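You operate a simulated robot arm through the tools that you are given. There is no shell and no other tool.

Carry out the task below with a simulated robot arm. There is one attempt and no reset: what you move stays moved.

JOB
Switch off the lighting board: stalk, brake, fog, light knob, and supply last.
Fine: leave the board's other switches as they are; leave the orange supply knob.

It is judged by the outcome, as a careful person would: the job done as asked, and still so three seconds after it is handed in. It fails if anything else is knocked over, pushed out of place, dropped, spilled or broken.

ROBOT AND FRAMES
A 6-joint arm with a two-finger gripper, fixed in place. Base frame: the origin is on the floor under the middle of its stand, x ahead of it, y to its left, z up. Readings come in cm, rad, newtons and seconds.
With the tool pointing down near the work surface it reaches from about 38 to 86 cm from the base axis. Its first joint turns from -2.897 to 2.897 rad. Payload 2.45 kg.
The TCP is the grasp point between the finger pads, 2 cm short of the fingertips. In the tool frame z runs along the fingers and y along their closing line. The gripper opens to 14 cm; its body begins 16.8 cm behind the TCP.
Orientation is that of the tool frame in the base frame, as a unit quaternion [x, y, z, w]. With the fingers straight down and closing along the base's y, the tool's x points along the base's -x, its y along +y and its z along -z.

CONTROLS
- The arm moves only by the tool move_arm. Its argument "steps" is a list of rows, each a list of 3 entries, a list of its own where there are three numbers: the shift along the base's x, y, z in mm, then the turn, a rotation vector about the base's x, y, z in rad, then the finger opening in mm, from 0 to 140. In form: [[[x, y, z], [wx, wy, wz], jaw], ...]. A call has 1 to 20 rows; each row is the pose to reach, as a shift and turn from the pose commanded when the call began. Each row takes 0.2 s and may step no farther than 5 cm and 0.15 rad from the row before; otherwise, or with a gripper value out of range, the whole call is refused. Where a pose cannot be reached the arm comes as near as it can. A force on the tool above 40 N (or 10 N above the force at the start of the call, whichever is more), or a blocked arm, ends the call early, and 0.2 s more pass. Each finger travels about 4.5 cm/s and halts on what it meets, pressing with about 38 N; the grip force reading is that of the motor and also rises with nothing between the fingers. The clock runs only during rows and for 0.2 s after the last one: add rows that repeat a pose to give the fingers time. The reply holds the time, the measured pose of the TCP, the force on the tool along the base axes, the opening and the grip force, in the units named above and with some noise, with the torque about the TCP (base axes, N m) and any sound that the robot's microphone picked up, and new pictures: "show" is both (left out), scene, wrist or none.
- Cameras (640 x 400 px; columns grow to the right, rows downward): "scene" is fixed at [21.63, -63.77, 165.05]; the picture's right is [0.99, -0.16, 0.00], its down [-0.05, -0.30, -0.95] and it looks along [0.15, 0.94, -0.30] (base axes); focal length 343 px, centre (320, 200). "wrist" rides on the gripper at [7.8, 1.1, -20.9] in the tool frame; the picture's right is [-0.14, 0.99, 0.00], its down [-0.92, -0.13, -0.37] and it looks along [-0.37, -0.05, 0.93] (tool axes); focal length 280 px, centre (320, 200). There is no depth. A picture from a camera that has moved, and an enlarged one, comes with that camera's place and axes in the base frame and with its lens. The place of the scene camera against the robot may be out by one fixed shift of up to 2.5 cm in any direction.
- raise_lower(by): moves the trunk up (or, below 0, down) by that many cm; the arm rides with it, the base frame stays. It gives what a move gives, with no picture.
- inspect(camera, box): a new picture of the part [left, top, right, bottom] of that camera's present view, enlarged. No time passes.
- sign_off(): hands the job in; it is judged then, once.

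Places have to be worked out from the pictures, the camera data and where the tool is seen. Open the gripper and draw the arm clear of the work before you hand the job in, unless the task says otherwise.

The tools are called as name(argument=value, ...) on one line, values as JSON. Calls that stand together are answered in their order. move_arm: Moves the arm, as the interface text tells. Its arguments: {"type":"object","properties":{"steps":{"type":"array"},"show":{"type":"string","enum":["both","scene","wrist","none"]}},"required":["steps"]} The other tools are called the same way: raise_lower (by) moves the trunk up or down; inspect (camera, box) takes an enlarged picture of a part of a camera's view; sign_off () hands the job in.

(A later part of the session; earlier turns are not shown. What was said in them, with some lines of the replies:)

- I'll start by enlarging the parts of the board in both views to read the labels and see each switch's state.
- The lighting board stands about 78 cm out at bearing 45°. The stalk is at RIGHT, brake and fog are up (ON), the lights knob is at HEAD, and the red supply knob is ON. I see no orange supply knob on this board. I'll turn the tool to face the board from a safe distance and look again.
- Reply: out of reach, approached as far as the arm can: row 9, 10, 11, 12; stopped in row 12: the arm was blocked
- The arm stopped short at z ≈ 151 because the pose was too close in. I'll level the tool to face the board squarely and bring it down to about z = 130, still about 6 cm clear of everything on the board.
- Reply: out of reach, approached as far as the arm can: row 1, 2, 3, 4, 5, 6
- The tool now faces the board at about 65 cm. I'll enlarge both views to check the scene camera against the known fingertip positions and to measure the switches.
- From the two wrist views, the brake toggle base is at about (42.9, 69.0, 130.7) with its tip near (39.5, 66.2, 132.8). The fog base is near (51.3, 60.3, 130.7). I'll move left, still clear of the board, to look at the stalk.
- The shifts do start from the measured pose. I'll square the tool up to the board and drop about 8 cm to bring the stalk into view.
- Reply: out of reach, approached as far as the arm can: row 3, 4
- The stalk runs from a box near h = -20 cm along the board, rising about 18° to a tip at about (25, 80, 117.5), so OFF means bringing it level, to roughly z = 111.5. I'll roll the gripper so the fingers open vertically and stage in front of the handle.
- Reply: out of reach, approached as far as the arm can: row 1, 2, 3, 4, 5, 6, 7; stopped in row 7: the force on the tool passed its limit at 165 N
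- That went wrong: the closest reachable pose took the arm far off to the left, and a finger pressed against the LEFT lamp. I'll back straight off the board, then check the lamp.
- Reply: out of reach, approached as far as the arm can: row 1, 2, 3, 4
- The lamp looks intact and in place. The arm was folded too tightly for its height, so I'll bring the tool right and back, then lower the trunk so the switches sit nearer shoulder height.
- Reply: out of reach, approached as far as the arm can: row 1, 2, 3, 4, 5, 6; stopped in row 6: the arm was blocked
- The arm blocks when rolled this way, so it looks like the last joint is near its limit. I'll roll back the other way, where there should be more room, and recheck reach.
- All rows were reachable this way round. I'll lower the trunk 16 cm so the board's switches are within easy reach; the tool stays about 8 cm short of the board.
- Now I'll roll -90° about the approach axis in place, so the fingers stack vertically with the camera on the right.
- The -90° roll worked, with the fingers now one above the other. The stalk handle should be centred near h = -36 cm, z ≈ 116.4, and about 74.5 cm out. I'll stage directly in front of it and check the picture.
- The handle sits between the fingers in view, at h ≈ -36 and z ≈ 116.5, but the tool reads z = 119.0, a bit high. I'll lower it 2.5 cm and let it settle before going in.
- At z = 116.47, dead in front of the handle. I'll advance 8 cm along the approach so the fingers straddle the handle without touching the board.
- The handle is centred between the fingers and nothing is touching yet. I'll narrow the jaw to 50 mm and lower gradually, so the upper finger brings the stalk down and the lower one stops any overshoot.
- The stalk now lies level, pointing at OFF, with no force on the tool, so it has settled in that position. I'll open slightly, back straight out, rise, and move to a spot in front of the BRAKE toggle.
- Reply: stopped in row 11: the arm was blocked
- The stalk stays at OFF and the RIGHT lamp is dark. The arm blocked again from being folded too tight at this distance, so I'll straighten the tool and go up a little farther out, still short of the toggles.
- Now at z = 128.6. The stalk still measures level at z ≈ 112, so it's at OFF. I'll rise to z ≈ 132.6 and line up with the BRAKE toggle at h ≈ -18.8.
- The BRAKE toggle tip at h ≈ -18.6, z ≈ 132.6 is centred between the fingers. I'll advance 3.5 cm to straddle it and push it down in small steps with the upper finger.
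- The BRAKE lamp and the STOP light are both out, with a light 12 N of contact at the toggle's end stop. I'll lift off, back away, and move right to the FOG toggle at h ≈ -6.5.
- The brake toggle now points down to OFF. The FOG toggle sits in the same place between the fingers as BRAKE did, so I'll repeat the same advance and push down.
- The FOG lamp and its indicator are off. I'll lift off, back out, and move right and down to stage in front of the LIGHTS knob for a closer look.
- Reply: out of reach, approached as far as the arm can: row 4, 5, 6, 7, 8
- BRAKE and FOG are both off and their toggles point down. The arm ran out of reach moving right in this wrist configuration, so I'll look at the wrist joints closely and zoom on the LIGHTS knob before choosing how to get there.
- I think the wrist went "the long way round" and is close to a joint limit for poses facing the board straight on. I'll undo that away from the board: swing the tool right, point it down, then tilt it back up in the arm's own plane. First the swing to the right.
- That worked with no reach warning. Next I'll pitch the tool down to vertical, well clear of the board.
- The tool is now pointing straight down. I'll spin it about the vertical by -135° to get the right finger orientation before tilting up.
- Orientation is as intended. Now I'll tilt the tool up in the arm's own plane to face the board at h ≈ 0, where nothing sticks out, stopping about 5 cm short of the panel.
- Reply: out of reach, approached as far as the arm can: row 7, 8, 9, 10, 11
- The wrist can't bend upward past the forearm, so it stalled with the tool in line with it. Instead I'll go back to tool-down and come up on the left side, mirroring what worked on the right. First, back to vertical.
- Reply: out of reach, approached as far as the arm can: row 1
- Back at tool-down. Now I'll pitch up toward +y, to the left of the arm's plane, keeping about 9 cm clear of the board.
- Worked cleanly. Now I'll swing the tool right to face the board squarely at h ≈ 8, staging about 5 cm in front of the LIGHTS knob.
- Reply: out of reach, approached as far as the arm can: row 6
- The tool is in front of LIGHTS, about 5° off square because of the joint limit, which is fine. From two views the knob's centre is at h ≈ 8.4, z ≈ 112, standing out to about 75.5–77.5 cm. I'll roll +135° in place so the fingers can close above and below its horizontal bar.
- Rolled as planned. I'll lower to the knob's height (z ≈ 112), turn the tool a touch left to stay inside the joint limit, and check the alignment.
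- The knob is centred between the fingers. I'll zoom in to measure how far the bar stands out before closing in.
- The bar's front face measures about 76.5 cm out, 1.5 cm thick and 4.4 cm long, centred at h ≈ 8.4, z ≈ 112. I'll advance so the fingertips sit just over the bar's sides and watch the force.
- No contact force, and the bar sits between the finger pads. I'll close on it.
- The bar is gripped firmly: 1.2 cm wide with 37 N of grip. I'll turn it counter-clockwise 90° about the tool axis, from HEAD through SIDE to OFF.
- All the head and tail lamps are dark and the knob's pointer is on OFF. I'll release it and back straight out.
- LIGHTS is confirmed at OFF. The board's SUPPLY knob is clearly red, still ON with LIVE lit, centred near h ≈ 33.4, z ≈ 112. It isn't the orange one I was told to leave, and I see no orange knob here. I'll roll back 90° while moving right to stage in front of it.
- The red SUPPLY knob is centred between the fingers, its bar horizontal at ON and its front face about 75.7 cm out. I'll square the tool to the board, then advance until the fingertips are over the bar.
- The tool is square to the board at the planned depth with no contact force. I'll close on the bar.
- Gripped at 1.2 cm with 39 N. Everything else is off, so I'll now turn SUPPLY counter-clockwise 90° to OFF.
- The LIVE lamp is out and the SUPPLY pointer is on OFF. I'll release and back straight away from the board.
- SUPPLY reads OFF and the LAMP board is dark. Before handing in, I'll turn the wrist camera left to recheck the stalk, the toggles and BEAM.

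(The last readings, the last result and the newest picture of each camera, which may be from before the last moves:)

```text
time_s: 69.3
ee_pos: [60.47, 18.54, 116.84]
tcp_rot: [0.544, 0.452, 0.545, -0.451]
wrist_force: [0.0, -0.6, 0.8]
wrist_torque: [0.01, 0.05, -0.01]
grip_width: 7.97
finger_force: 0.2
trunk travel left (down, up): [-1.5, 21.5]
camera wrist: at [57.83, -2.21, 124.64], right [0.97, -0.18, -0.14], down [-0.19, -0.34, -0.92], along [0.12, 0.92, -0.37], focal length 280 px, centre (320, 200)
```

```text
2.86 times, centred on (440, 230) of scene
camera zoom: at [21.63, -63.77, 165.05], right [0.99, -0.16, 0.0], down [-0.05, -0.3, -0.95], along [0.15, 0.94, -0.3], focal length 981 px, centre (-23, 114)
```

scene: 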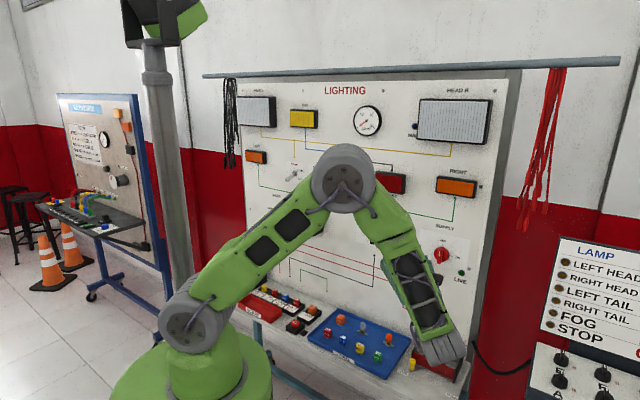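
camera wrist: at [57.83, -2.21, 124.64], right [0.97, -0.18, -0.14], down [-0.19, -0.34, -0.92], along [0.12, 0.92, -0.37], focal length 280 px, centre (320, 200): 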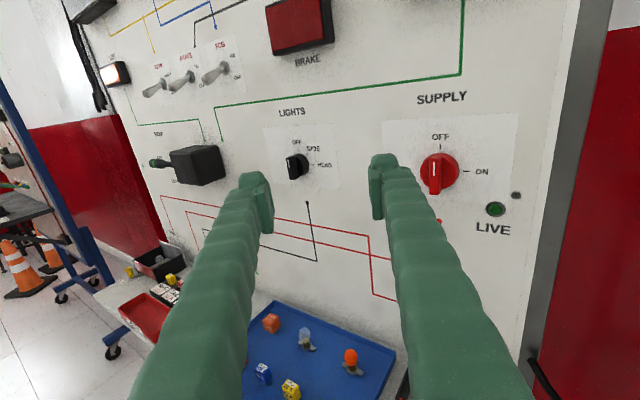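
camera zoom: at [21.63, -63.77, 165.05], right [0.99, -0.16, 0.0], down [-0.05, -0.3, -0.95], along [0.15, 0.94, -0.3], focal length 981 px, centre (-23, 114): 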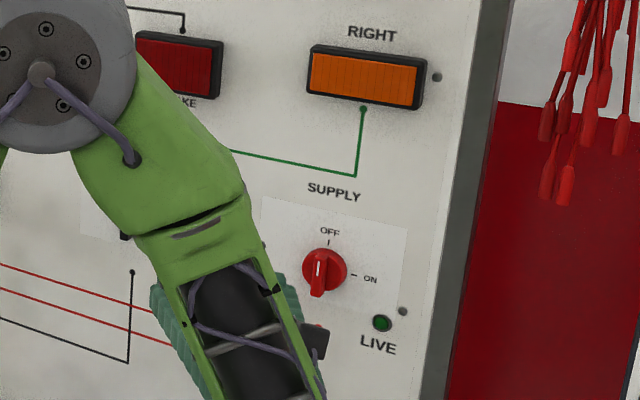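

The stalk is level at OFF, and BRAKE, FOG, LIGHTS and SUPPLY are all at OFF. BEAM is still at DIP, the ammeter reads 0, and nothing else has moved; the bright spot on the LEFT lamp is only a reflection. I'll open the gripper fully and draw back a little more.

move_arm(steps=[[[-5, -15, 5], [0, 0, 0], 110], [[-10, -30, 10], [0, 0, 0], 140], [[-10, -45, 15], [0, 0, 0], 140], [[-10, -45, 15], [0, 0, 0], 140]])

```text
time_s: 70.3
ee_pos: [59.53, 13.94, 118.38]
tcp_rot: [0.544, 0.452, 0.544, -0.452]
wrist_force: [-0.8, 0.0, 0.6]
wrist_torque: [0.03, -0.02, 0.04]
grip_width: 14.0
finger_force: 0.0
trunk travel left (down, up): [-1.5, 21.5]
camera wrist: at [56.87, -6.7, 126.1], right [0.97, -0.18, -0.14], down [-0.19, -0.34, -0.92], along [0.12, 0.92, -0.37], focal length 280 px, centre (320, 200)
```

scene: 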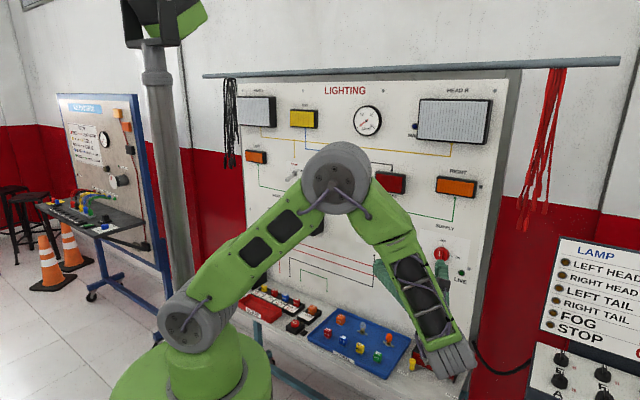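
wrist: 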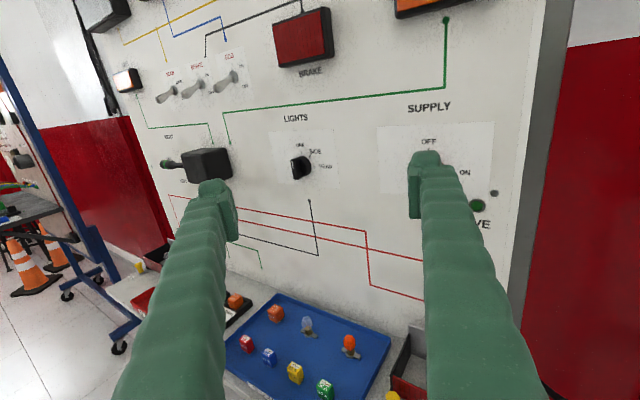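

The gripper is open at 14 cm, the arm is more than 20 cm clear of the board, and the forces read about zero. Every switch I was asked to turn off is off, supply last, so I'm handing the job in.

sign_off()

```text
The job is handed in.
```

The lighting board is off. I switched the stalk, brake, fog and light knob to OFF in that order, then the supply knob last. All the lamps and the LIVE light are dark, and the ammeter reads 0.

- **Contact with the LEFT lamp:** early on, while I was lining up for the stalk, a finger hit the LEFT indicator lamp hard, and the force reading reached 165 N. In the pictures afterwards the lamp looks whole and in place. I didn't test it, so check it the next time the board is powered.
- **Other switches:** BEAM is still at DIP, and I didn't touch anything else on the board.
- **Supply knob colour:** the only supply knob on this board is red, so that is the one I turned off. I saw no orange supply knob on this board, or on the parts of the other boards I could see.

The gripper is open and the arm is clear of the board.
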